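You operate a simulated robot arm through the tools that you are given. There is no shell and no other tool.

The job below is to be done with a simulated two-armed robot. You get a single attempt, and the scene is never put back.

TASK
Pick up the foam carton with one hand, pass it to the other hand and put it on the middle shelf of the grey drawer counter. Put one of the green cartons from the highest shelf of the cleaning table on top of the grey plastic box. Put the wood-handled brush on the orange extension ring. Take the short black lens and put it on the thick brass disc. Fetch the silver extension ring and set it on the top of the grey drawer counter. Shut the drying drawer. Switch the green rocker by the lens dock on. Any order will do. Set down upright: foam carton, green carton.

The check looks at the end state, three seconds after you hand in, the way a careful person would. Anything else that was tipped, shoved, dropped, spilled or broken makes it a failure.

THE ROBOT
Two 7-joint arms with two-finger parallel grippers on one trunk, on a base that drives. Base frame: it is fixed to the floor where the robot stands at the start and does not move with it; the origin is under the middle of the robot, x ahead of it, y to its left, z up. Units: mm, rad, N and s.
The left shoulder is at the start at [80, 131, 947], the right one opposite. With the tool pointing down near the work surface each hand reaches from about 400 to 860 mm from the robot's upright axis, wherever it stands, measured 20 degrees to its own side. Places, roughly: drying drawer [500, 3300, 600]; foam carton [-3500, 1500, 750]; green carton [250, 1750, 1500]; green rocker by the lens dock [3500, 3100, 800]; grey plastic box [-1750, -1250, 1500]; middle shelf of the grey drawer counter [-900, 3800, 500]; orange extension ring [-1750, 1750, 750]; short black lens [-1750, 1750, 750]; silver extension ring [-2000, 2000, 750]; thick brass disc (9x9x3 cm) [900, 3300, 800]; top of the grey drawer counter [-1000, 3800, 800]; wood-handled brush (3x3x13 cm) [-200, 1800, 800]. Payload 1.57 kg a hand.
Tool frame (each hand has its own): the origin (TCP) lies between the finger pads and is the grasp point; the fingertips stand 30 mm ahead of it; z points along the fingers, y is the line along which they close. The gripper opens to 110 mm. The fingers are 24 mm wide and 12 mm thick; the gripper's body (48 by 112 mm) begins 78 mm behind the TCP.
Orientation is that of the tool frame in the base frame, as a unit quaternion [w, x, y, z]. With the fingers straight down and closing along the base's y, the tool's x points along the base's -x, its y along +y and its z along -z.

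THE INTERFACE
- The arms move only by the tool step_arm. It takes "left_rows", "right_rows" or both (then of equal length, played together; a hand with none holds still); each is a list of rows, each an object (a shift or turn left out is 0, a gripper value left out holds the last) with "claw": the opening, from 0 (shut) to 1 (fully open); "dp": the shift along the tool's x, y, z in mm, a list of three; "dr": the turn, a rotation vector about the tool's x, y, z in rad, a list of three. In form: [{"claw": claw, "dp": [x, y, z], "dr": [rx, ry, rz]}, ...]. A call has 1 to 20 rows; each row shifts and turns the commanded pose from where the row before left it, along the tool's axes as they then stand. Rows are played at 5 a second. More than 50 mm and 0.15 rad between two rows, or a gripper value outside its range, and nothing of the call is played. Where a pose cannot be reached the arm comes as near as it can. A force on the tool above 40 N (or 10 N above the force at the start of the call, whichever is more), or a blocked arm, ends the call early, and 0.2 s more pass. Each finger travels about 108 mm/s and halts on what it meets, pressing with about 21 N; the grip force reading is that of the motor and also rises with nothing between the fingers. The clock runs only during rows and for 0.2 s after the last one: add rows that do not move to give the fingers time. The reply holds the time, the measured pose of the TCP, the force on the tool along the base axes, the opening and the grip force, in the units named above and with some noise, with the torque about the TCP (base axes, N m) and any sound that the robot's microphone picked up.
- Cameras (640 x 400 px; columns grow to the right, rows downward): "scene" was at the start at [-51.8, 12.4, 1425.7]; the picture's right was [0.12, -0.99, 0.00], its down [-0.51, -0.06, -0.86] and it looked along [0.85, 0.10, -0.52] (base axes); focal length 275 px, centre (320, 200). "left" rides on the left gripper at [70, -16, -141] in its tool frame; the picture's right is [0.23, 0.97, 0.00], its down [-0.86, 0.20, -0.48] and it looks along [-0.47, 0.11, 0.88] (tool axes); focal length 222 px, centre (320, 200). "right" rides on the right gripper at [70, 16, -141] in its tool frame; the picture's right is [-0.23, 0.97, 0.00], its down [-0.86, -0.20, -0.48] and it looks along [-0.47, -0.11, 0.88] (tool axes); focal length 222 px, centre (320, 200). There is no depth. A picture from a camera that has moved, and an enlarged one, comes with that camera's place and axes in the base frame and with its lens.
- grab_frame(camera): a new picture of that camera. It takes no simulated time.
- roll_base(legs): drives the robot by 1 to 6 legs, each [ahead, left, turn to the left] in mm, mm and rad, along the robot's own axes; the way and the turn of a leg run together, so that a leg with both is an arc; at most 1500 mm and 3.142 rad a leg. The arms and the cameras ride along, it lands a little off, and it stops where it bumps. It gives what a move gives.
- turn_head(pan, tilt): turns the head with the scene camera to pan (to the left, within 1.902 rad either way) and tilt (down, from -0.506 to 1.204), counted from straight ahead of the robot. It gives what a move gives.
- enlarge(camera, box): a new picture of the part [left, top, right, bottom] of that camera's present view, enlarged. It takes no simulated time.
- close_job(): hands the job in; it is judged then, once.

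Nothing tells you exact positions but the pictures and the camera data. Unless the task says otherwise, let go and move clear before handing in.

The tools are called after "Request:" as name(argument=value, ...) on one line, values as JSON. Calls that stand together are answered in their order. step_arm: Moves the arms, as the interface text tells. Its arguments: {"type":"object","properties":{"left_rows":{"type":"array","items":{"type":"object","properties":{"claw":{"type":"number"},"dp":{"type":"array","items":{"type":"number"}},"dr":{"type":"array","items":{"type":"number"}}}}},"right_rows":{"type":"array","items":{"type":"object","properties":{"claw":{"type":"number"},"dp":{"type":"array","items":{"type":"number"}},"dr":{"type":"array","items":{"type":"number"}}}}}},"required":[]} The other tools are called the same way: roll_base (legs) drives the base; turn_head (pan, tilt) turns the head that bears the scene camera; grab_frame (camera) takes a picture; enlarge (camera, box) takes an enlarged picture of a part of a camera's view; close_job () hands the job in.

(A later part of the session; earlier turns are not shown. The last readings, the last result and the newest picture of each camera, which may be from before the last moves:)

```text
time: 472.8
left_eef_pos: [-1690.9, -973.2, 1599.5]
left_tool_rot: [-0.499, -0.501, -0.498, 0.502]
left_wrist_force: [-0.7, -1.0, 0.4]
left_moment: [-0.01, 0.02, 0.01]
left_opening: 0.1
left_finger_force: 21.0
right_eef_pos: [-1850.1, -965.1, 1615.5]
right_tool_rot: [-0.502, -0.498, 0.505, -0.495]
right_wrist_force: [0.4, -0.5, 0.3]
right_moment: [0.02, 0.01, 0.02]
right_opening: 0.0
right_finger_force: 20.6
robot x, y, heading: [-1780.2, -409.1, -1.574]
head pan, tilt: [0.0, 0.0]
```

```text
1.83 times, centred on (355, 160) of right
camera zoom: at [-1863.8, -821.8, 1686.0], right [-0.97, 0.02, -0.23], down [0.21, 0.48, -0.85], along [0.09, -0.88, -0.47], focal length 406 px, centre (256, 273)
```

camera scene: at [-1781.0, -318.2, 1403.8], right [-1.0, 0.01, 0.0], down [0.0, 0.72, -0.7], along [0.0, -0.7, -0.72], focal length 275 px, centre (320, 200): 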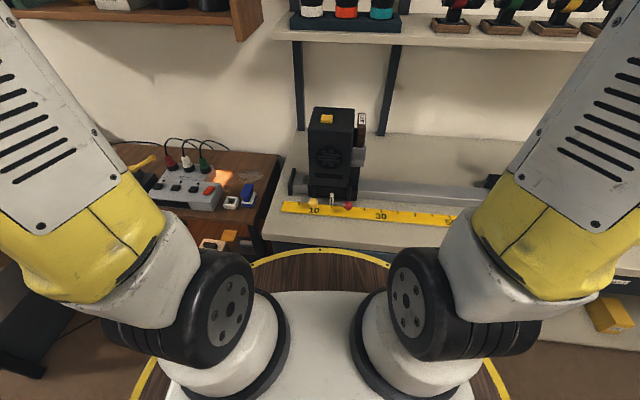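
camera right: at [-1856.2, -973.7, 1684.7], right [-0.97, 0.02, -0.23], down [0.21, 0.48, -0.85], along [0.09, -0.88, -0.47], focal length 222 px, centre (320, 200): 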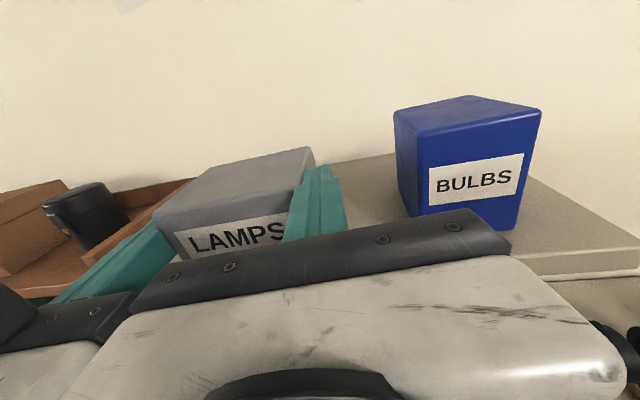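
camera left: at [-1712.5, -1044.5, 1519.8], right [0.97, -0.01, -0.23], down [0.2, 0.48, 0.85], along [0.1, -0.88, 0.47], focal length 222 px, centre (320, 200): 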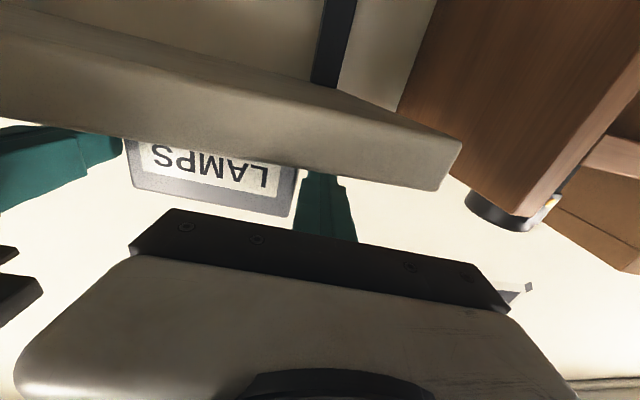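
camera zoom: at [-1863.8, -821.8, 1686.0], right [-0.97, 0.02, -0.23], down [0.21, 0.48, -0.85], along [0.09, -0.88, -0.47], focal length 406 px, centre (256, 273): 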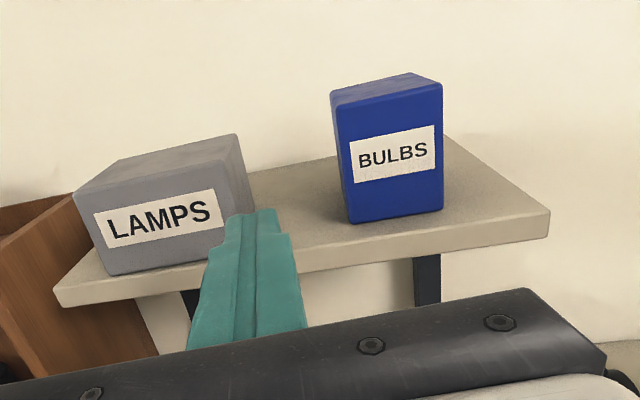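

The LAMPS box stands where it was. Now I fetch the green carton from the repair-table shelf.

Request:
roll_base(legs=[[-420, 0, 0], [0, 0, 1.571], [0, 0, 1.571], [0, -540, 0], [950, 0, 0]])

Request:
turn_head(pan=-0.15, tilt=0.2)

Request:
grab_frame(camera="scene")

Request:
grab_frame(camera="right")

```text
time: 490.3
left_eef_pos: [-1342.9, 1535.3, 1600.1]
left_tool_rot: [0.498, -0.502, 0.496, 0.503]
left_wrist_force: [0.6, 0.6, -0.2]
left_moment: [-0.03, -0.02, -0.01]
left_opening: 0.0
left_finger_force: 21.2
right_eef_pos: [-1184.4, 1529.5, 1615.1]
right_tool_rot: [-0.498, 0.502, 0.502, 0.498]
right_wrist_force: [-0.9, 0.8, -0.5]
right_moment: [-0.01, -0.02, -0.01]
right_opening: 0.0
right_finger_force: 20.7
robot x, y, heading: [-1248.0, 969.3, 1.584]
head pan, tilt: [0.0, 0.0]
```

```text
time: 491.0
left_eef_pos: [-1342.6, 1535.2, 1598.6]
left_tool_rot: [0.499, -0.502, 0.497, 0.503]
left_wrist_force: [-0.3, -0.7, -0.2]
left_moment: [0.0, 0.0, 0.04]
left_opening: 0.0
left_finger_force: 21.1
right_eef_pos: [-1185.4, 1529.5, 1615.7]
right_tool_rot: [-0.499, 0.501, 0.502, 0.498]
right_wrist_force: [0.6, -0.6, 0.1]
right_moment: [-0.01, -0.02, -0.01]
right_opening: 0.0
right_finger_force: 21.2
robot x, y, heading: [-1242.6, 969.1, 1.58]
head pan, tilt: [-0.15, 0.201]
```

```text
taken
camera scene: at [-1231.1, 923.1, 1457.5], right [0.99, -0.14, 0.0], down [-0.03, -0.2, -0.98], along [0.14, 0.97, -0.2], focal length 275 px, centre (320, 200)
```

scene: 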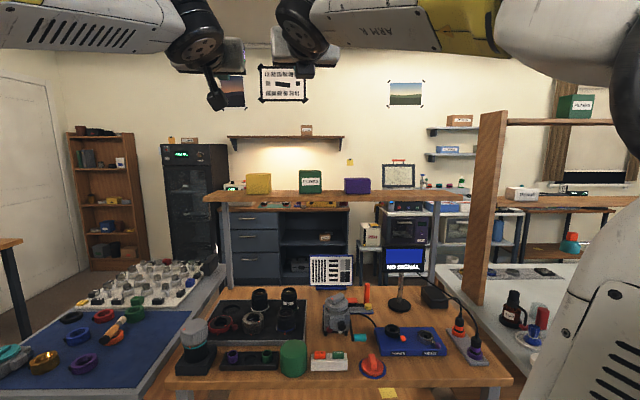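

```text
taken
camera right: at [-1168.3, 1390.2, 1686.0], right [0.97, 0.0, -0.23], down [-0.2, -0.49, -0.85], along [-0.11, 0.87, -0.47], focal length 222 px, centre (320, 200)
```

right: 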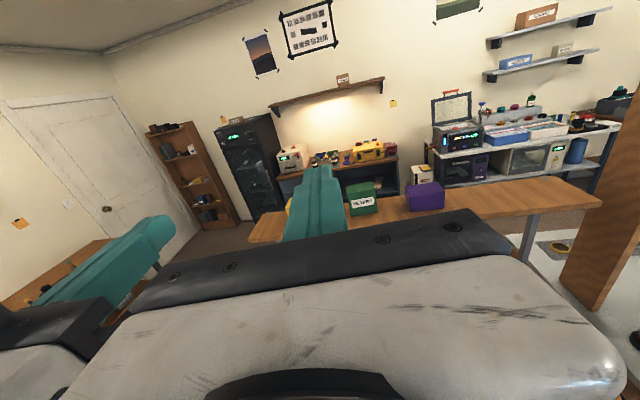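

The carton is where I left it. I lower the right hand in free space to test how far it can go while pointing forward.

Request:
step_arm(right_rows=[{"dp": [-40, 0, 15], "claw": 1.0}, {"dp": [-40, 0, 15]}, {"dp": [-40, 0, 15]}, {"dp": [-40, 0, 15]}, {"dp": [-40, 0, 0]}, {"dp": [-40, 0, 0]}, {}], left_rows=[{"dp": [0, 30, 0]}, {"dp": [0, 30, 0]}, {"dp": [0, 30, 0]}, {"dp": [0, 30, 0]}, {}, {}, {}])

Request:
turn_head(pan=0, tilt=0.2)

Request:
grab_frame(camera="scene")

```text
time: 492.6
left_eef_pos: [-1463.1, 1535.1, 1599.3]
left_tool_rot: [0.499, -0.502, 0.497, 0.503]
left_wrist_force: [0.7, 0.2, 0.7]
left_moment: [0.0, 0.03, 0.0]
left_opening: 0.0
left_finger_force: 21.3
right_eef_pos: [-1183.6, 1587.8, 1375.9]
right_tool_rot: [-0.499, 0.501, 0.502, 0.498]
right_wrist_force: [0.5, 0.4, -0.3]
right_moment: [0.02, 0.0, 0.01]
right_opening: 110.0
right_finger_force: 0.1
robot x, y, heading: [-1247.8, 967.7, 1.58]
head pan, tilt: [-0.15, 0.201]
```

```text
time: 493.3
left_eef_pos: [-1462.4, 1535.3, 1600.5]
left_tool_rot: [0.498, -0.502, 0.496, 0.503]
left_wrist_force: [0.0, -0.7, -0.2]
left_moment: [0.02, -0.04, 0.03]
left_opening: 0.0
left_finger_force: 21.7
right_eef_pos: [-1183.9, 1586.8, 1375.7]
right_tool_rot: [-0.499, 0.501, 0.503, 0.497]
right_wrist_force: [0.1, 0.1, 0.0]
right_moment: [0.01, 0.03, 0.01]
right_opening: 110.1
right_finger_force: 0.1
robot x, y, heading: [-1245.0, 967.3, 1.581]
head pan, tilt: [0.0, 0.201]
```

```text
taken
camera scene: at [-1244.9, 924.0, 1457.4], right [1.0, 0.01, 0.0], down [0.0, -0.2, -0.98], along [-0.01, 0.98, -0.2], focal length 275 px, centre (320, 200)
```

scene: 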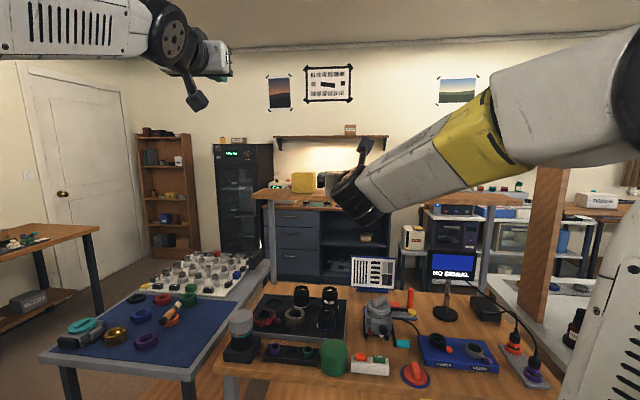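

The posture is good. I lower to about z 1303 and look at the carton with the hand camera.

Request:
step_arm(right_rows=[{"dp": [-36, 0, 0]}, {"dp": [-36, 0, 0]}, {}])

Request:
grab_frame(camera="right")

Request:
grab_frame(camera="scene")

```text
time: 494.1
left_eef_pos: [-1462.0, 1534.5, 1600.3]
left_tool_rot: [0.497, -0.503, 0.496, 0.504]
left_wrist_force: [0.7, 0.2, 0.5]
left_moment: [0.01, -0.01, 0.0]
left_opening: 0.1
left_finger_force: 21.1
right_eef_pos: [-1185.0, 1587.3, 1303.8]
right_tool_rot: [-0.498, 0.502, 0.502, 0.499]
right_wrist_force: [-0.1, 1.0, 0.3]
right_moment: [0.02, -0.01, -0.03]
right_opening: 110.1
right_finger_force: 0.0
robot x, y, heading: [-1243.4, 973.0, 1.581]
head pan, tilt: [0.0, 0.201]
```

```text
taken
camera right: at [-1167.6, 1447.6, 1375.1], right [0.97, 0.0, -0.23], down [-0.2, -0.49, -0.85], along [-0.11, 0.87, -0.47], focal length 222 px, centre (320, 200)
```

right: 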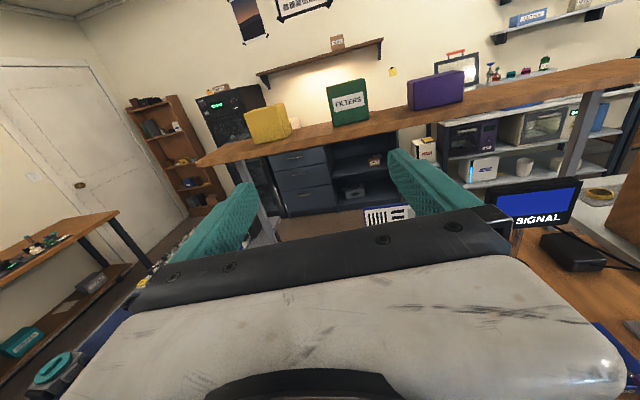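

```text
taken
camera scene: at [-1245.0, 924.1, 1457.4], right [1.0, 0.01, 0.0], down [0.0, -0.2, -0.98], along [-0.01, 0.98, -0.2], focal length 275 px, centre (320, 200)
```

scene: 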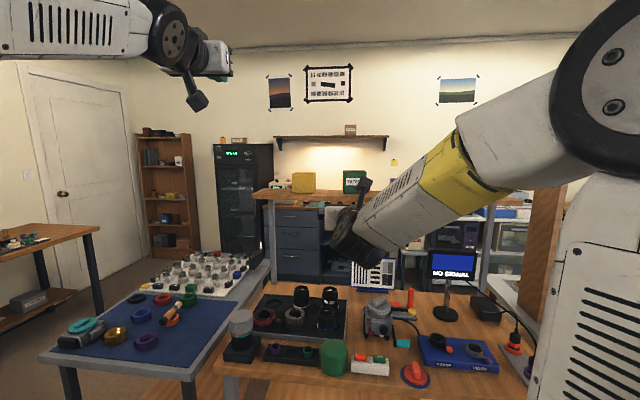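

Request:
roll_base(legs=[[0, 0, -0.01], [240, 0, 0]])

Request:
step_arm(right_rows=[{"dp": [0, 36, 0]}, {"dp": [0, 36, 0]}, {}])

Request:
grab_frame(camera="right")

Request:
enlarge(camera="right", box=[220, 50, 460, 200])

```text
time: 496.2
left_eef_pos: [-1456.5, 1775.2, 1600.0]
left_tool_rot: [0.501, -0.499, 0.499, 0.501]
left_wrist_force: [0.1, -0.4, 0.1]
left_moment: [-0.02, 0.0, -0.01]
left_opening: 0.0
left_finger_force: 21.0
right_eef_pos: [-1177.3, 1823.9, 1304.1]
right_tool_rot: [-0.496, 0.504, 0.5, 0.5]
right_wrist_force: [0.5, 0.2, -0.6]
right_moment: [-0.05, -0.04, -0.02]
right_opening: 110.2
right_finger_force: 0.1
robot x, y, heading: [-1242.8, 1210.6, 1.564]
head pan, tilt: [0.0, 0.201]
```

```text
time: 497.0
left_eef_pos: [-1456.2, 1775.7, 1599.6]
left_tool_rot: [0.501, -0.5, 0.498, 0.501]
left_wrist_force: [-0.1, 0.0, -0.8]
left_moment: [-0.01, 0.01, -0.01]
left_opening: 0.0
left_finger_force: 21.3
right_eef_pos: [-1106.0, 1824.8, 1303.2]
right_tool_rot: [-0.495, 0.504, 0.5, 0.5]
right_wrist_force: [0.3, -0.5, 0.0]
right_moment: [0.0, -0.04, 0.0]
right_opening: 109.8
right_finger_force: 0.1
robot x, y, heading: [-1246.0, 1208.1, 1.569]
head pan, tilt: [0.0, 0.201]
```

```text
taken
camera right: at [-1090.5, 1685.1, 1375.0], right [0.97, -0.01, -0.23], down [-0.2, -0.48, -0.85], along [-0.1, 0.88, -0.47], focal length 222 px, centre (320, 200)
```

right: 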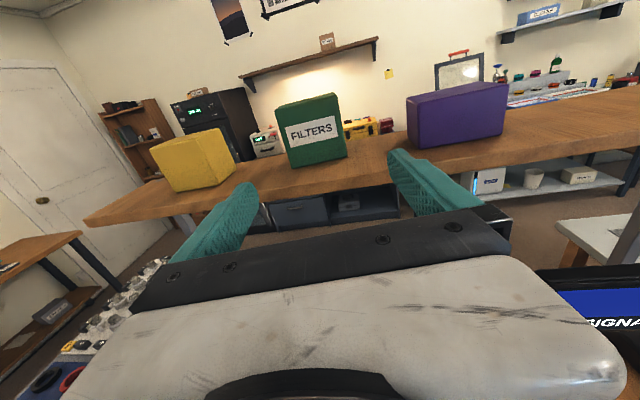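

```text
2.67 times, centred on (340, 125) of right
camera zoom: at [-1090.5, 1685.1, 1375.0], right [0.97, -0.01, -0.23], down [-0.2, -0.48, -0.85], along [-0.1, 0.88, -0.47], focal length 592 px, centre (267, 400)
```

zoom: 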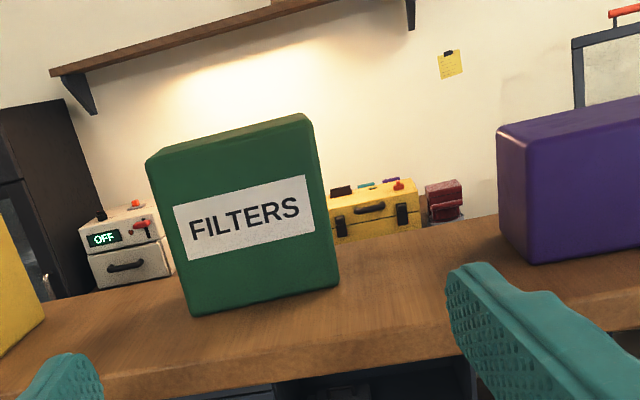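

A clear view: carton centre x≈-1116, front y≈2022. I advance the open hand around it at mid-height.

Request:
step_arm(right_rows=[{"dp": [-2, -6, 40]}, {"dp": [0, -4, 40]}, {"dp": [0, 0, 40]}, {"dp": [0, 0, 40]}, {"dp": [0, 0, 35]}, {"dp": [0, 0, 25]}, {}])

Request:
grab_frame(camera="right")

```text
time: 498.4
left_eef_pos: [-1456.6, 1775.7, 1599.0]
left_tool_rot: [0.501, -0.499, 0.5, 0.5]
left_wrist_force: [-0.4, -0.6, -0.1]
left_moment: [0.01, 0.01, 0.0]
left_opening: 0.0
left_finger_force: 21.3
right_eef_pos: [-1113.3, 2027.1, 1300.6]
right_tool_rot: [-0.496, 0.504, 0.501, 0.499]
right_wrist_force: [0.7, -19.4, 4.2]
right_moment: [-1.1, -0.12, -0.16]
right_opening: 110.1
right_finger_force: 0.1
robot x, y, heading: [-1244.4, 1212.0, 1.57]
head pan, tilt: [0.0, 0.201]
stopped in row 6 (right hand): the force on the tool passed its limit at 109 N (the readings are from after the stop); the commanded pose is now the measured one
```

```text
taken
camera right: at [-1099.0, 1888.4, 1372.2], right [0.97, -0.01, -0.23], down [-0.2, -0.49, -0.85], along [-0.1, 0.87, -0.48], focal length 222 px, centre (320, 200)
```

right: 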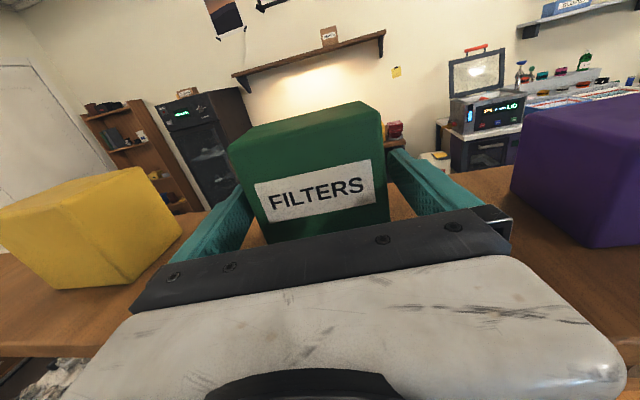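

The wrist block touched the shelf edge, but the fingers already overlap the carton by about 35 mm. I back off 4 mm and close.

Request:
step_arm(right_rows=[{"dp": [2, -2, -4]}, {"claw": 0.9}, {"claw": 0.6}, {"claw": 0.2}, {"claw": 0.0}, {"claw": 0.0}, {"claw": 0.0}])

Request:
grab_frame(camera="right")

```text
time: 499.9
left_eef_pos: [-1456.8, 1776.1, 1599.0]
left_tool_rot: [0.501, -0.5, 0.5, 0.5]
left_wrist_force: [0.8, 0.1, -0.3]
left_moment: [0.0, -0.04, -0.03]
left_opening: 0.0
left_finger_force: 21.0
right_eef_pos: [-1116.7, 2026.5, 1300.2]
right_tool_rot: [-0.495, 0.505, 0.502, 0.498]
right_wrist_force: [0.0, 0.2, 0.5]
right_moment: [0.02, -0.03, -0.03]
right_opening: 89.5
right_finger_force: 21.1
robot x, y, heading: [-1245.8, 1208.0, 1.571]
head pan, tilt: [0.0, 0.201]
```

```text
taken
camera right: at [-1101.3, 1886.7, 1372.3], right [0.97, -0.01, -0.23], down [-0.2, -0.49, -0.85], along [-0.1, 0.87, -0.48], focal length 222 px, centre (320, 200)
```

right: 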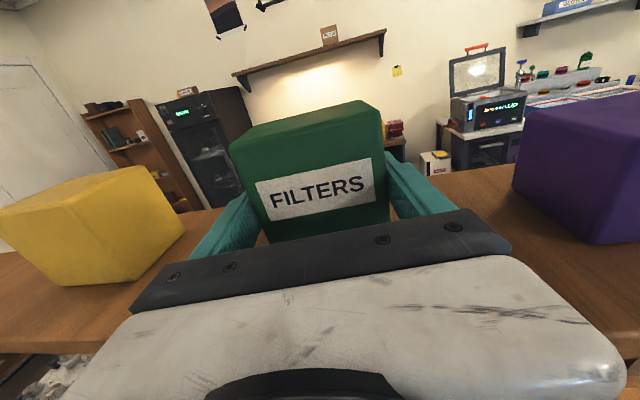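

Gripped. I lift slowly and check for slipping.

Request:
step_arm(right_rows=[{"claw": 0.0}, {"dp": [4, 0, 0]}, {"dp": [6, 0, 0]}, {"dp": [8, 0, 0]}, {"dp": [10, 0, 0]}, {"dp": [10, 0, 0]}, {}])

Request:
grab_frame(camera="right")

```text
time: 501.6
left_eef_pos: [-1456.6, 1775.7, 1599.2]
left_tool_rot: [0.501, -0.499, 0.5, 0.5]
left_wrist_force: [0.1, -0.2, -0.2]
left_moment: [0.01, -0.04, -0.01]
left_opening: 0.1
left_finger_force: 21.0
right_eef_pos: [-1116.4, 2026.3, 1338.3]
right_tool_rot: [-0.495, 0.505, 0.502, 0.498]
right_wrist_force: [0.0, -0.6, -0.2]
right_moment: [0.01, -0.01, -0.02]
right_opening: 89.9
right_finger_force: 21.1
robot x, y, heading: [-1244.7, 1212.0, 1.571]
head pan, tilt: [0.0, 0.201]
```

```text
taken
camera right: at [-1101.7, 1887.1, 1411.1], right [0.97, -0.01, -0.23], down [-0.2, -0.49, -0.85], along [-0.1, 0.87, -0.48], focal length 222 px, centre (320, 200)
```

right: 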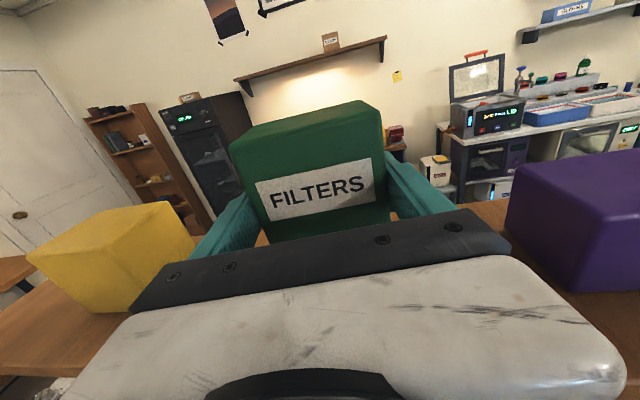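

No slip. I lift further, withdraw, and back away, then raise to the delivery height.

Request:
step_arm(right_rows=[{"dp": [25, 0, 0]}, {"dp": [35, 0, -10]}, {"dp": [30, 0, -30]}, {"dp": [20, 0, -40]}, {"dp": [20, 0, -40]}, {"dp": [20, 0, -40]}, {"dp": [20, 0, -40]}, {}])

Request:
roll_base(legs=[[-350, 0, 0]])

Request:
step_arm(right_rows=[{"dp": [40, 0, 0]}, {"dp": [40, 0, 0]}, {"dp": [40, 0, 0]}, {"dp": [40, 0, 0]}, {}])

Request:
grab_frame(camera="right")

Request:
grab_frame(camera="scene")

```text
time: 503.4
left_eef_pos: [-1456.1, 1776.3, 1598.5]
left_tool_rot: [0.5, -0.5, 0.5, 0.5]
left_wrist_force: [-0.7, -0.3, -0.1]
left_moment: [-0.01, -0.01, -0.02]
left_opening: 0.1
left_finger_force: 21.1
right_eef_pos: [-1117.1, 1828.8, 1510.6]
right_tool_rot: [-0.496, 0.504, 0.501, 0.499]
right_wrist_force: [-0.3, -0.5, -1.7]
right_moment: [-0.03, 0.02, -0.02]
right_opening: 89.7
right_finger_force: 21.4
robot x, y, heading: [-1242.1, 1205.4, 1.572]
head pan, tilt: [0.0, 0.201]
```

```text
time: 505.6
left_eef_pos: [-1457.5, 1424.8, 1597.9]
left_tool_rot: [0.5, -0.5, 0.5, 0.5]
left_wrist_force: [0.6, -0.1, 0.5]
left_moment: [0.01, -0.03, -0.01]
left_opening: 0.1
left_finger_force: 21.3
right_eef_pos: [-1117.2, 1476.6, 1512.3]
right_tool_rot: [-0.495, 0.505, 0.502, 0.498]
right_wrist_force: [0.0, 0.4, -1.7]
right_moment: [0.0, -0.04, 0.03]
right_opening: 89.5
right_finger_force: 21.5
robot x, y, heading: [-1243.3, 853.2, 1.566]
head pan, tilt: [0.0, 0.201]
```

```text
time: 506.8
left_eef_pos: [-1456.4, 1424.2, 1599.2]
left_tool_rot: [0.501, -0.499, 0.5, 0.5]
left_wrist_force: [0.1, 0.0, 1.0]
left_moment: [0.01, 0.01, 0.02]
left_opening: 0.0
left_finger_force: 20.8
right_eef_pos: [-1117.0, 1478.6, 1670.7]
right_tool_rot: [-0.494, 0.506, 0.501, 0.499]
right_wrist_force: [-0.2, 0.2, -0.9]
right_moment: [0.0, 0.02, 0.02]
right_opening: 89.7
right_finger_force: 21.5
robot x, y, heading: [-1242.3, 857.2, 1.575]
head pan, tilt: [0.0, 0.201]
```

```text
taken
camera right: at [-1102.7, 1340.0, 1742.6], right [0.97, -0.01, -0.23], down [-0.2, -0.49, -0.85], along [-0.1, 0.87, -0.48], focal length 222 px, centre (320, 200)
```

right: 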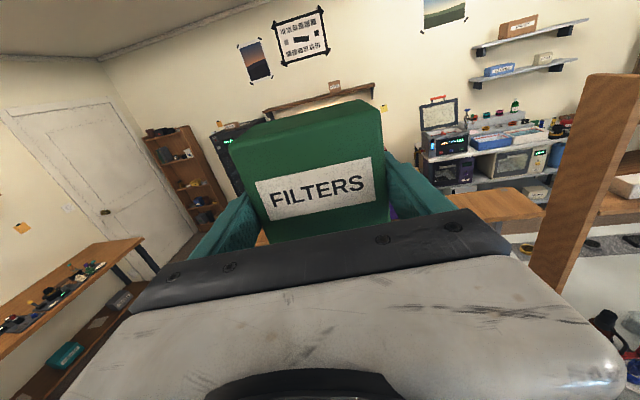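

```text
taken
camera scene: at [-1245.6, 810.5, 1457.4], right [1.0, 0.0, 0.0], down [0.0, -0.2, -0.98], along [0.0, 0.98, -0.2], focal length 275 px, centre (320, 200)
```

scene: 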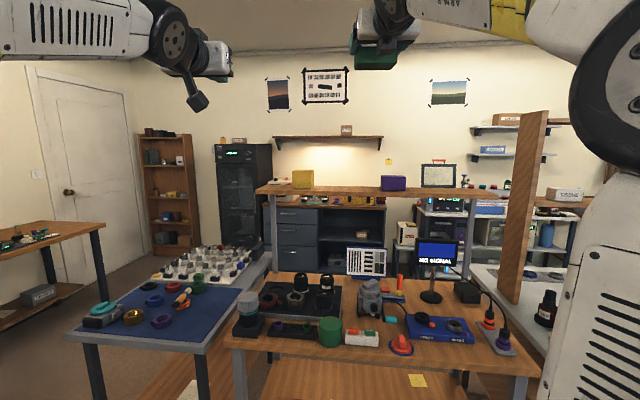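

The carton is secure. I turn round and drive to the LAMPS box.

Request:
roll_base(legs=[[-100, 0, 0], [0, 0, 1.571], [0, 0, 1.571], [0, -400, 0], [950, 0, 0]])

Request:
turn_head(pan=0, tilt=0.0)

Request:
grab_frame(camera="scene")

Request:
grab_frame(camera="right")

```text
time: 522.3
left_eef_pos: [-1399.3, -752.4, 1599.6]
left_tool_rot: [0.506, 0.493, 0.506, -0.495]
left_wrist_force: [-0.1, -0.3, 0.1]
left_moment: [-0.01, -0.01, 0.04]
left_opening: 0.0
left_finger_force: 20.9
right_eef_pos: [-1738.3, -816.7, 1671.0]
right_tool_rot: [0.491, 0.509, -0.499, 0.501]
right_wrist_force: [0.2, -0.5, -0.7]
right_moment: [0.04, 0.04, 0.01]
right_opening: 89.7
right_finger_force: 20.9
robot x, y, heading: [-1626.9, -188.3, -1.545]
head pan, tilt: [0.0, 0.201]
```

```text
time: 523.0
left_eef_pos: [-1400.8, -753.5, 1599.0]
left_tool_rot: [0.506, 0.493, 0.506, -0.495]
left_wrist_force: [-0.6, -0.1, -0.2]
left_moment: [0.0, 0.03, 0.03]
left_opening: 0.0
left_finger_force: 20.7
right_eef_pos: [-1738.5, -817.5, 1670.7]
right_tool_rot: [0.492, 0.508, -0.499, 0.501]
right_wrist_force: [0.2, 0.4, -0.4]
right_moment: [0.0, 0.02, -0.01]
right_opening: 89.8
right_finger_force: 21.5
robot x, y, heading: [-1629.6, -194.9, -1.555]
head pan, tilt: [0.0, 0.0]
```

```text
taken
camera scene: at [-1630.1, -139.5, 1475.8], right [-1.0, -0.03, 0.0], down [0.0, 0.0, -1.0], along [0.03, -1.0, 0.0], focal length 275 px, centre (320, 200)
```

scene: 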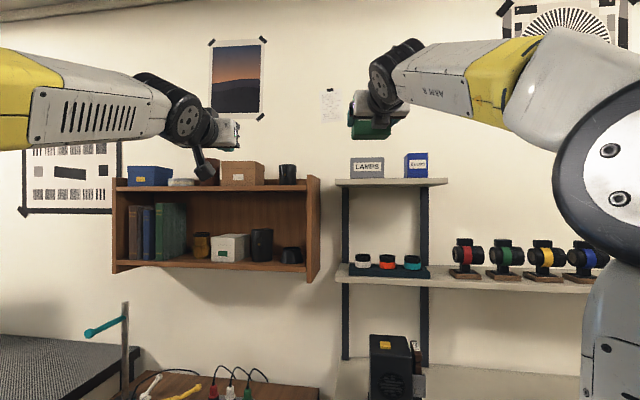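

```text
taken
camera right: at [-1757.2, -674.8, 1742.5], right [-0.97, -0.01, -0.23], down [0.19, 0.49, -0.85], along [0.12, -0.87, -0.48], focal length 222 px, centre (320, 200)
```

right: 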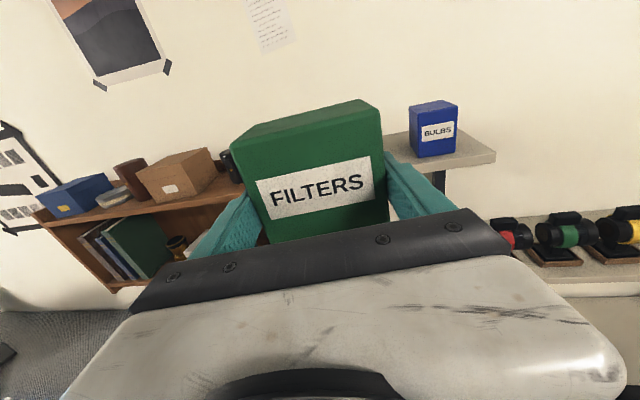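

I pull the left hand back to stay clear of the cabinet, square up, and drive in.

Request:
step_arm(left_rows=[{"dp": [0, 0, -40]}, {"dp": [0, 0, -40]}, {"dp": [0, 0, -40]}, {"dp": [-20, 0, -30]}, {}], right_rows=[{"dp": [20, 0, 0]}, {}, {}, {}, {}])

Request:
roll_base(legs=[[0, 0, -0.02], [215, 0, 0]])

Request:
grab_frame(camera="scene")

Request:
enlarge(camera="scene", box=[310, 80, 470, 190])

```text
time: 524.2
left_eef_pos: [-1403.4, -603.1, 1618.5]
left_tool_rot: [0.506, 0.493, 0.506, -0.495]
left_wrist_force: [-0.7, 0.2, 0.3]
left_moment: [0.0, -0.03, 0.01]
left_opening: 0.0
left_finger_force: 21.2
right_eef_pos: [-1740.1, -817.4, 1690.6]
right_tool_rot: [0.492, 0.508, -0.498, 0.502]
right_wrist_force: [1.0, -0.7, -1.4]
right_moment: [0.02, 0.0, 0.0]
right_opening: 89.7
right_finger_force: 21.2
robot x, y, heading: [-1627.7, -188.7, -1.546]
head pan, tilt: [0.0, 0.0]
```

```text
time: 526.2
left_eef_pos: [-1411.7, -822.4, 1617.9]
left_tool_rot: [0.502, 0.498, 0.501, -0.499]
left_wrist_force: [1.1, -1.0, 0.7]
left_moment: [0.06, -0.01, 0.01]
left_opening: 0.1
left_finger_force: 21.2
right_eef_pos: [-1749.1, -1029.4, 1690.1]
right_tool_rot: [-0.498, -0.502, 0.503, -0.497]
right_wrist_force: [-1.0, -0.2, -0.6]
right_moment: [0.02, 0.01, 0.01]
right_opening: 90.1
right_finger_force: 20.9
robot x, y, heading: [-1625.7, -403.9, -1.569]
head pan, tilt: [0.0, 0.0]
```

```text
taken
camera scene: at [-1628.0, -354.6, 1475.8], right [-1.0, -0.01, 0.0], down [0.0, 0.0, -1.0], along [0.01, -1.0, 0.0], focal length 275 px, centre (320, 200)
```

scene: 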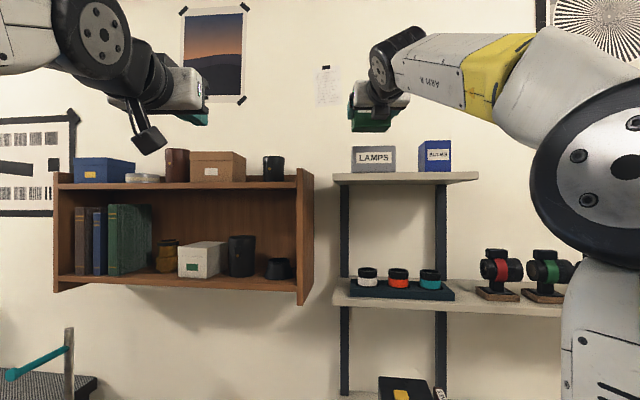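

```text
3.64 times, centred on (390, 135) of scene
camera zoom: at [-1628.0, -354.6, 1475.8], right [-1.0, -0.01, 0.0], down [0.0, 0.0, -1.0], along [0.01, -1.0, 0.0], focal length 998 px, centre (66, 436)
```

zoom: 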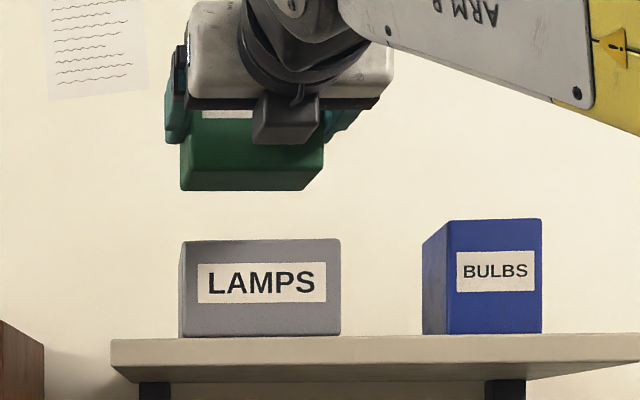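

Box top z≈1624, centre ≈[-1771, -1159]; the carton bottom is about 20 mm higher. I raise slightly, align and advance over the box.

Request:
step_arm(right_rows=[{"dp": [6, 11, 0]}, {"dp": [0, 11, 0]}, {"dp": [0, 0, 30]}, {"dp": [0, 0, 30]}, {"dp": [0, 0, 30]}, {"dp": [0, 0, 14]}, {}])

Request:
enlarge(camera="scene", box=[310, 80, 470, 190])

Request:
grab_frame(camera="right")

```text
time: 527.8
left_eef_pos: [-1410.7, -823.4, 1618.7]
left_tool_rot: [0.502, 0.498, 0.501, -0.499]
left_wrist_force: [0.4, 0.3, 0.7]
left_moment: [-0.02, 0.03, -0.01]
left_opening: 0.0
left_finger_force: 20.7
right_eef_pos: [-1770.4, -1135.1, 1695.1]
right_tool_rot: [0.496, 0.504, -0.503, 0.497]
right_wrist_force: [0.3, 0.5, -1.3]
right_moment: [-0.01, 0.02, 0.03]
right_opening: 89.6
right_finger_force: 20.9
robot x, y, heading: [-1626.3, -404.1, -1.565]
head pan, tilt: [0.0, 0.0]
```

```text
3.64 times, centred on (390, 135) of scene
camera zoom: at [-1628.0, -354.9, 1475.9], right [-1.0, -0.01, 0.0], down [0.0, 0.0, -1.0], along [0.01, -1.0, 0.0], focal length 998 px, centre (66, 436)
```

zoom: 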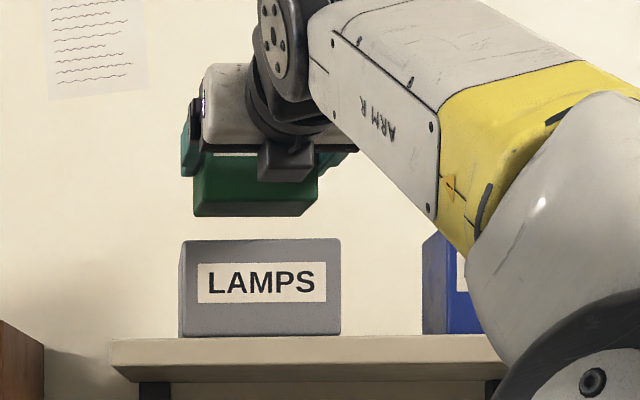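

```text
taken
camera right: at [-1787.9, -991.9, 1766.5], right [-0.97, 0.0, -0.23], down [0.2, 0.49, -0.85], along [0.11, -0.87, -0.48], focal length 222 px, centre (320, 200)
```

right: 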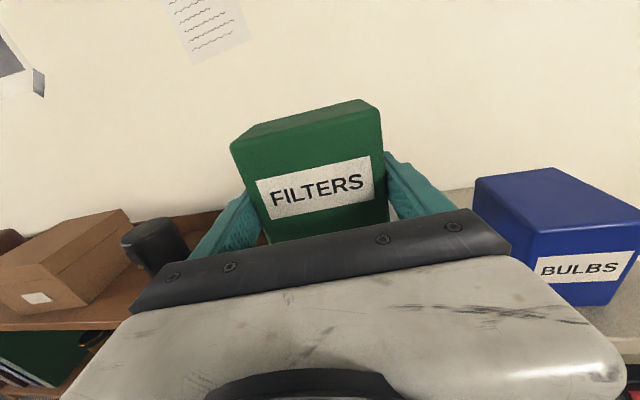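

Aligned over the box. I shift 5 mm and lower in small steps until contact.

Request:
step_arm(right_rows=[{"dp": [-10, 5, 0]}, {"dp": [-8, 0, 0]}, {"dp": [-5, 0, 0]}, {}])

Request:
step_arm(right_rows=[{"dp": [-3, 0, 0]}, {}])

Request:
enlarge(camera="scene", box=[310, 80, 470, 190])

```text
time: 528.8
left_eef_pos: [-1410.3, -823.3, 1618.5]
left_tool_rot: [0.501, 0.499, 0.501, -0.5]
left_wrist_force: [0.6, -0.1, -0.5]
left_moment: [0.01, -0.03, 0.02]
left_opening: 0.0
left_finger_force: 21.0
right_eef_pos: [-1777.2, -1133.8, 1671.0]
right_tool_rot: [-0.498, -0.502, 0.503, -0.496]
right_wrist_force: [1.0, -0.8, -0.8]
right_moment: [0.03, -0.01, -0.02]
right_opening: 89.8
right_finger_force: 21.3
robot x, y, heading: [-1626.0, -404.9, -1.563]
head pan, tilt: [0.0, 0.0]
```

```text
time: 529.4
left_eef_pos: [-1412.8, -822.6, 1619.7]
left_tool_rot: [0.501, 0.499, 0.501, -0.499]
left_wrist_force: [-0.5, -0.4, -0.7]
left_moment: [0.01, -0.03, 0.04]
left_opening: 0.1
left_finger_force: 20.9
right_eef_pos: [-1775.9, -1134.9, 1668.4]
right_tool_rot: [-0.497, -0.503, 0.504, -0.496]
right_wrist_force: [-0.6, 0.5, -1.1]
right_moment: [0.04, 0.01, -0.07]
right_opening: 89.8
right_finger_force: 21.0
robot x, y, heading: [-1626.7, -406.9, -1.565]
head pan, tilt: [0.0, 0.0]
```

```text
3.64 times, centred on (390, 135) of scene
camera zoom: at [-1628.0, -354.8, 1475.9], right [-1.0, -0.01, 0.0], down [0.0, 0.0, -1.0], along [0.01, -1.0, 0.0], focal length 998 px, centre (66, 436)
```

zoom: 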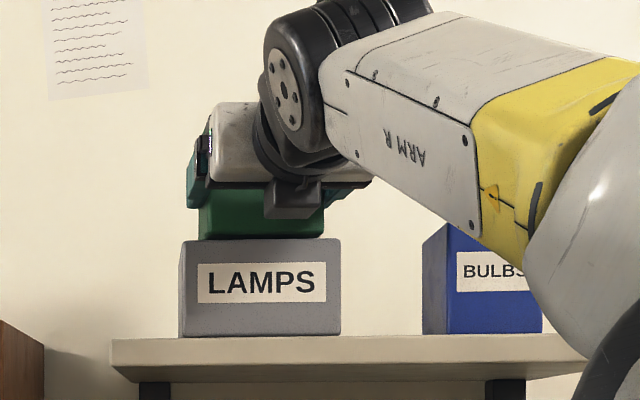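

Request:
step_arm(right_rows=[{"dp": [-2, 0, 0]}, {"dp": [-2, 0, 0]}, {}])

Request:
step_arm(right_rows=[{"dp": [-2, 0, 0]}, {}])

Request:
step_arm(right_rows=[{"dp": [-2, 0, 0]}, {}])

```text
time: 530.2
left_eef_pos: [-1410.3, -823.3, 1620.2]
left_tool_rot: [0.502, 0.498, 0.502, -0.499]
left_wrist_force: [0.2, -0.9, -0.6]
left_moment: [-0.03, 0.0, -0.01]
left_opening: 0.0
left_finger_force: 20.5
right_eef_pos: [-1775.8, -1134.0, 1665.6]
right_tool_rot: [-0.497, -0.503, 0.504, -0.496]
right_wrist_force: [0.1, 0.4, 0.1]
right_moment: [0.01, -0.03, 0.02]
right_opening: 89.8
right_finger_force: 21.4
robot x, y, heading: [-1628.2, -403.6, -1.572]
head pan, tilt: [0.0, 0.0]
```

```text
time: 530.8
left_eef_pos: [-1410.2, -823.2, 1619.6]
left_tool_rot: [0.502, 0.498, 0.502, -0.499]
left_wrist_force: [-0.5, -0.7, -0.8]
left_moment: [0.01, 0.0, 0.05]
left_opening: 0.0
left_finger_force: 21.1
right_eef_pos: [-1776.5, -1132.3, 1664.9]
right_tool_rot: [-0.498, -0.501, 0.503, -0.497]
right_wrist_force: [-0.6, -3.0, 12.7]
right_moment: [-0.06, 0.04, 0.01]
right_opening: 89.8
right_finger_force: 21.5
robot x, y, heading: [-1626.6, -402.8, -1.564]
head pan, tilt: [0.0, 0.0]
```

```text
time: 531.4
left_eef_pos: [-1411.3, -823.2, 1618.6]
left_tool_rot: [0.502, 0.498, 0.502, -0.499]
left_wrist_force: [0.5, -0.7, 0.4]
left_moment: [-0.02, -0.02, 0.0]
left_opening: 0.0
left_finger_force: 21.1
right_eef_pos: [-1777.3, -1131.8, 1663.3]
right_tool_rot: [0.498, 0.502, -0.502, 0.498]
right_wrist_force: [-1.3, -2.4, 22.7]
right_moment: [0.11, -0.01, -0.01]
right_opening: 89.4
right_finger_force: 20.5
robot x, y, heading: [-1626.7, -408.3, -1.565]
head pan, tilt: [0.0, 0.0]
```

The carton rests on the box. I open gently and withdraw straight back.

Request:
step_arm(right_rows=[{"dp": [1.5, 0, 0]}, {"claw": 0.83}, {"claw": 0.85}, {"claw": 0.88}, {"claw": 0.92}, {"claw": 1.0}, {}, {"dp": [0, 0, -15]}, {"dp": [0, 0, -30]}, {"dp": [0, 0, -40]}, {"dp": [0, 0, -40]}, {"dp": [0, 0, -40]}, {}])

Request:
enlarge(camera="scene", box=[310, 80, 470, 190])

Request:
grab_frame(camera="right")

```text
time: 534.2
left_eef_pos: [-1410.6, -822.3, 1618.2]
left_tool_rot: [0.501, 0.499, 0.501, -0.499]
left_wrist_force: [-0.6, 0.5, -0.5]
left_moment: [0.01, 0.01, -0.01]
left_opening: 0.0
left_finger_force: 21.1
right_eef_pos: [-1776.8, -969.7, 1663.1]
right_tool_rot: [-0.497, -0.503, 0.504, -0.496]
right_wrist_force: [0.4, 0.2, 0.5]
right_moment: [0.0, 0.0, -0.01]
right_opening: 109.9
right_finger_force: 0.1
robot x, y, heading: [-1630.2, -405.6, -1.568]
head pan, tilt: [0.0, 0.0]
```

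```text
3.64 times, centred on (390, 135) of scene
camera zoom: at [-1628.0, -354.6, 1475.8], right [-1.0, -0.01, 0.0], down [0.0, 0.0, -1.0], along [0.01, -1.0, 0.0], focal length 998 px, centre (66, 436)
```

zoom: 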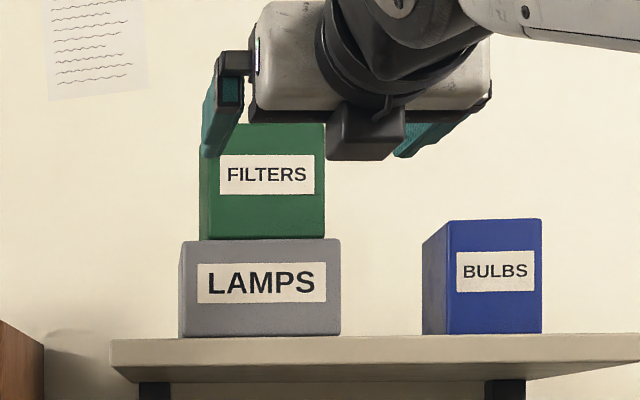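

```text
taken
camera right: at [-1793.1, -826.6, 1735.6], right [-0.97, 0.0, -0.23], down [0.2, 0.49, -0.85], along [0.11, -0.87, -0.48], focal length 222 px, centre (320, 200)
```

right: 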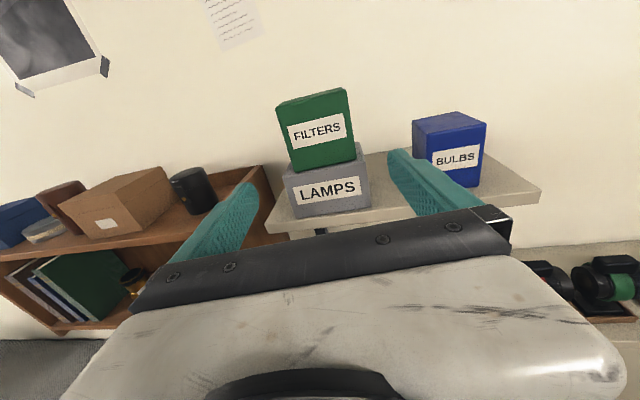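

The green carton stands upright on the LAMPS box. Last job: the foam carton. I back off and bring both hands down to working posture.

Request:
roll_base(legs=[[-600, 0, 0]])

Request:
step_arm(left_rows=[{"dp": [40, 0, 10]}, {"dp": [40, 0, 10]}, {"dp": [40, 0, 10]}, {"dp": [40, 0, 8], "dr": [0, 0.1428, 0]}, {"dp": [38.5, 0, 13.6], "dr": [0, 0.1428, 0]}, {"dp": [36.1, 0, 19], "dr": [0, 0.1428, 0]}, {"dp": [33.1, 0, 23.9], "dr": [0, 0.1428, 0]}, {"dp": [29.3, 0, 28.3], "dr": [0, 0.1428, 0]}, {"dp": [25, 0, 32.2], "dr": [0, 0.1428, 0]}, {"dp": [20.2, 0, 35.4], "dr": [0, 0.1428, 0]}, {"dp": [14.9, 0, 37.9], "dr": [0, 0.1428, 0]}, {"dp": [9.3, 0, 39.7], "dr": [0, 0.1428, 0]}, {"dp": [3.6, 0, 40.7], "dr": [0, 0.1428, 0]}, {"dp": [-2.2, 0, 40.7], "dr": [0, 0.1428, 0], "claw": 1.0}, {}], right_rows=[{"dp": [-40, 10, 0]}, {"dp": [-40, 10, 0]}, {"dp": [-40, 10, 0]}, {"dp": [-40, 0, -4], "dr": [0, -0.1428, 0]}, {"dp": [-40, 0, 2], "dr": [0, -0.1428, 0]}, {"dp": [-39.5, 0, 7.5], "dr": [0, -0.1428, 0]}, {"dp": [-38, 0, 13], "dr": [0, -0.1428, 0]}, {"dp": [-35.8, 0, 18.2], "dr": [0, -0.1428, 0]}, {"dp": [-32.8, 0, 23.2], "dr": [0, -0.1428, 0]}, {"dp": [-29.2, 0, 27.6], "dr": [0, -0.1428, 0]}, {"dp": [-25, 0, 31.5], "dr": [0, -0.1428, 0]}, {"dp": [-20.3, 0, 34.7], "dr": [0, -0.1428, 0]}, {"dp": [-15.1, 0, 37.2], "dr": [0, -0.1428, 0]}, {"dp": [-9.6, 0, 39], "dr": [0, -0.1428, 0]}, {}])

Request:
grab_frame(camera="scene")

```text
time: 537.6
left_eef_pos: [-1414.2, -225.6, 1618.3]
left_tool_rot: [0.502, 0.497, 0.501, -0.499]
left_wrist_force: [0.3, -0.6, 0.2]
left_moment: [-0.01, -0.02, 0.0]
left_opening: 0.1
left_finger_force: 20.5
right_eef_pos: [-1779.4, -372.0, 1664.0]
right_tool_rot: [0.496, 0.504, -0.504, 0.496]
right_wrist_force: [-0.2, 0.4, 0.3]
right_moment: [-0.04, -0.01, 0.02]
right_opening: 110.0
right_finger_force: 0.1
robot x, y, heading: [-1625.6, 193.3, -1.564]
head pan, tilt: [0.0, 0.0]
```

```text
time: 540.8
left_eef_pos: [-1412.5, -343.1, 1057.5]
left_tool_rot: [0.0, 0.705, 0.709, 0.0]
left_wrist_force: [0.7, -0.8, 0.0]
left_moment: [0.01, 0.06, -0.01]
left_opening: 110.1
left_finger_force: 0.0
right_eef_pos: [-1808.7, -320.1, 1104.4]
right_tool_rot: [0.004, -0.705, 0.709, 0.007]
right_wrist_force: [3.8, -0.4, 0.0]
right_moment: [0.05, 0.43, 0.04]
right_opening: 109.7
right_finger_force: 0.1
robot x, y, heading: [-1632.2, 189.9, -1.568]
head pan, tilt: [0.0, 0.0]
```

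```text
taken
camera scene: at [-1629.4, 241.5, 1475.9], right [-1.0, -0.01, 0.0], down [0.0, 0.0, -1.0], along [0.01, -1.0, 0.0], focal length 275 px, centre (320, 200)
```

scene: 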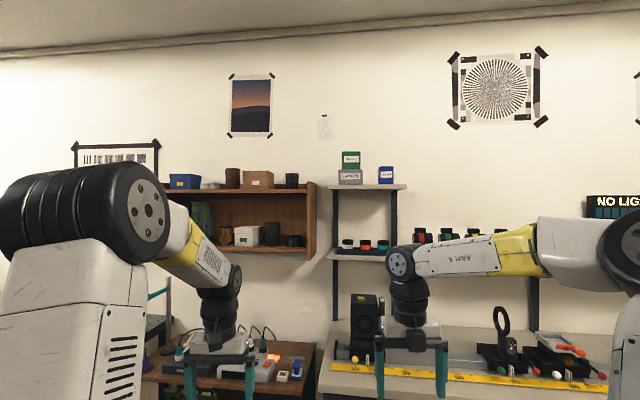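

Request:
roll_base(legs=[[0, 0, -1.571], [950, 0, 0], [0, -1280, 0]])

Request:
turn_head(pan=0, tilt=0.55)

Request:
grab_frame(camera="scene")

Request:
enlarge(camera="scene", box=[230, 130, 430, 260])

```text
time: 555.7
left_eef_pos: [-3130.1, 1254.4, 1059.2]
left_tool_rot: [0.0, 1.0, 0.003, -0.001]
left_wrist_force: [0.4, -0.4, -1.1]
left_moment: [0.03, 0.03, -0.04]
left_opening: 109.9
left_finger_force: 0.1
right_eef_pos: [-3107.0, 1650.3, 1105.2]
right_tool_rot: [0.006, 0.0, 1.0, 0.0]
right_wrist_force: [0.1, 0.4, -0.1]
right_moment: [0.0, 0.02, -0.01]
right_opening: 110.0
right_finger_force: 0.1
robot x, y, heading: [-2593.9, 1471.1, -3.131]
head pan, tilt: [0.0, 0.0]
```

```text
time: 556.6
left_eef_pos: [-3129.7, 1254.2, 1057.7]
left_tool_rot: [-0.001, 1.0, 0.003, -0.001]
left_wrist_force: [0.1, 0.6, -0.4]
left_moment: [0.02, 0.01, -0.03]
left_opening: 109.9
left_finger_force: 0.0
right_eef_pos: [-3107.6, 1650.9, 1104.1]
right_tool_rot: [0.006, -0.001, 1.0, 0.0]
right_wrist_force: [0.2, 0.6, 0.0]
right_moment: [0.03, 0.02, 0.0]
right_opening: 110.3
right_finger_force: 0.1
robot x, y, heading: [-2595.7, 1473.5, -3.139]
head pan, tilt: [0.0, 0.55]
```

```text
taken
camera scene: at [-2546.4, 1472.2, 1425.2], right [-0.01, 1.0, 0.0], down [0.52, 0.0, -0.85], along [-0.85, -0.01, -0.52], focal length 275 px, centre (320, 200)
```

scene: 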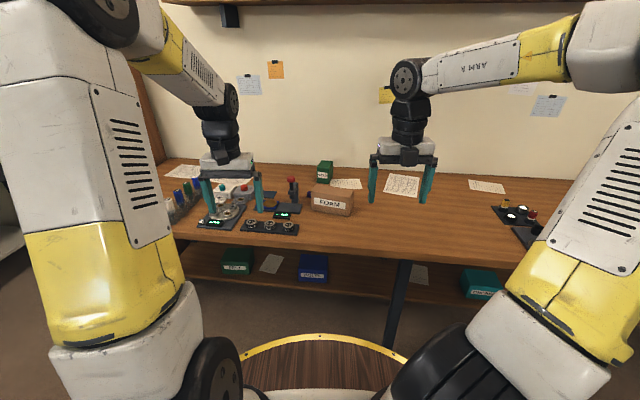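

```text
3.08 times, centred on (330, 195) of scene
camera zoom: at [-2546.4, 1472.2, 1425.2], right [-0.01, 1.0, 0.0], down [0.52, 0.0, -0.85], along [-0.85, -0.01, -0.52], focal length 845 px, centre (289, 215)
```

zoom: 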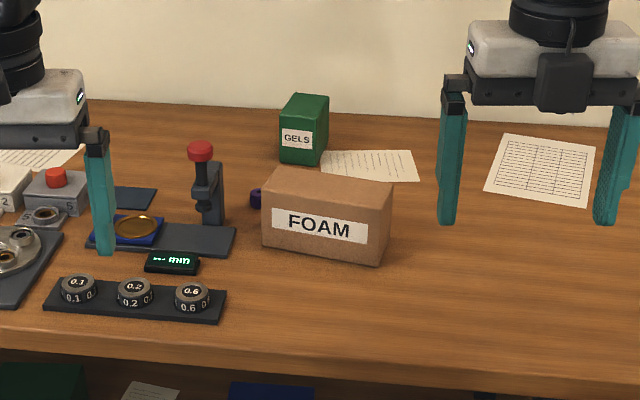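

FOAM carton: about 170×67×98 mm, centre ≈[-3549, 1521], long side along the bench (turned ~15°). I drive closer with the right hand in front of it.

Request:
roll_base(legs=[[0, 140, 0], [320, 0, 0]])

Request:
step_arm(right_rows=[{"dr": [0, 0, -0.12]}, {"dr": [0, 0, -0.12]}, {"dr": [0, 0, -0.12]}, {"dr": [0, 0, -0.12]}, {"dr": [0, 0, -0.12]}, {"dr": [0, 0, -0.12]}, {"dr": [0, 0, -0.12]}, {"dr": [0, 0, -0.12]}, {"dr": [0, 0, -0.12]}, {"dr": [0, 0, -0.12]}, {"dr": [0, 0, -0.12]}, {}])

Request:
grab_frame(camera="scene")

Request:
grab_frame(camera="right")

```text
time: 559.7
left_eef_pos: [-3448.1, 1114.2, 1057.2]
left_tool_rot: [-0.001, 1.0, 0.001, -0.001]
left_wrist_force: [0.7, 1.0, -0.7]
left_moment: [0.03, -0.01, 0.01]
left_opening: 109.8
left_finger_force: 0.0
right_eef_pos: [-3424.8, 1511.4, 1103.7]
right_tool_rot: [0.006, 0.002, 1.0, 0.0]
right_wrist_force: [0.4, -0.2, -1.4]
right_moment: [-0.02, 0.03, -0.02]
right_opening: 109.8
right_finger_force: 0.1
robot x, y, heading: [-2916.1, 1328.6, -3.141]
head pan, tilt: [0.0, 0.55]
```

```text
time: 562.3
left_eef_pos: [-3448.8, 1115.5, 1058.3]
left_tool_rot: [-0.001, 1.0, 0.002, 0.0]
left_wrist_force: [0.5, -0.1, -0.2]
left_moment: [0.02, 0.02, 0.03]
left_opening: 110.1
left_finger_force: 0.0
right_eef_pos: [-3424.9, 1511.5, 1104.4]
right_tool_rot: [0.005, -0.613, 0.79, -0.004]
right_wrist_force: [0.2, 0.0, -0.1]
right_moment: [-0.02, -0.01, -0.01]
right_opening: 110.0
right_finger_force: 0.0
robot x, y, heading: [-2915.5, 1330.4, -3.137]
head pan, tilt: [0.0, 0.55]
```

```text
taken
camera scene: at [-2865.7, 1331.5, 1425.1], right [0.0, 1.0, 0.0], down [0.52, 0.0, -0.85], along [-0.85, 0.0, -0.52], focal length 275 px, centre (320, 200)
```

scene: 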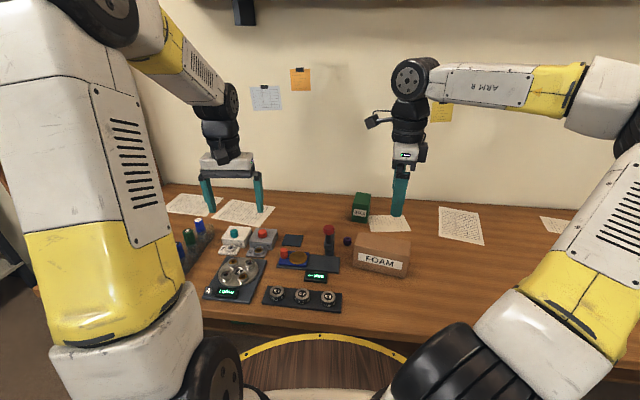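

```text
taken
camera right: at [-3460.5, 1449.1, 1245.9], right [-0.89, 0.46, -0.01], down [0.4, 0.78, 0.48], along [0.23, 0.42, -0.88], focal length 222 px, centre (320, 200)
```

right: 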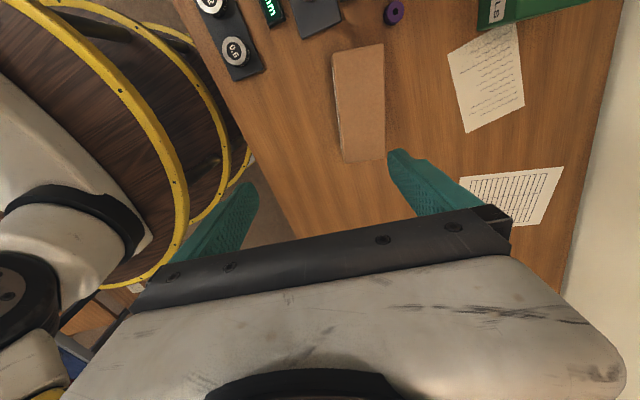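

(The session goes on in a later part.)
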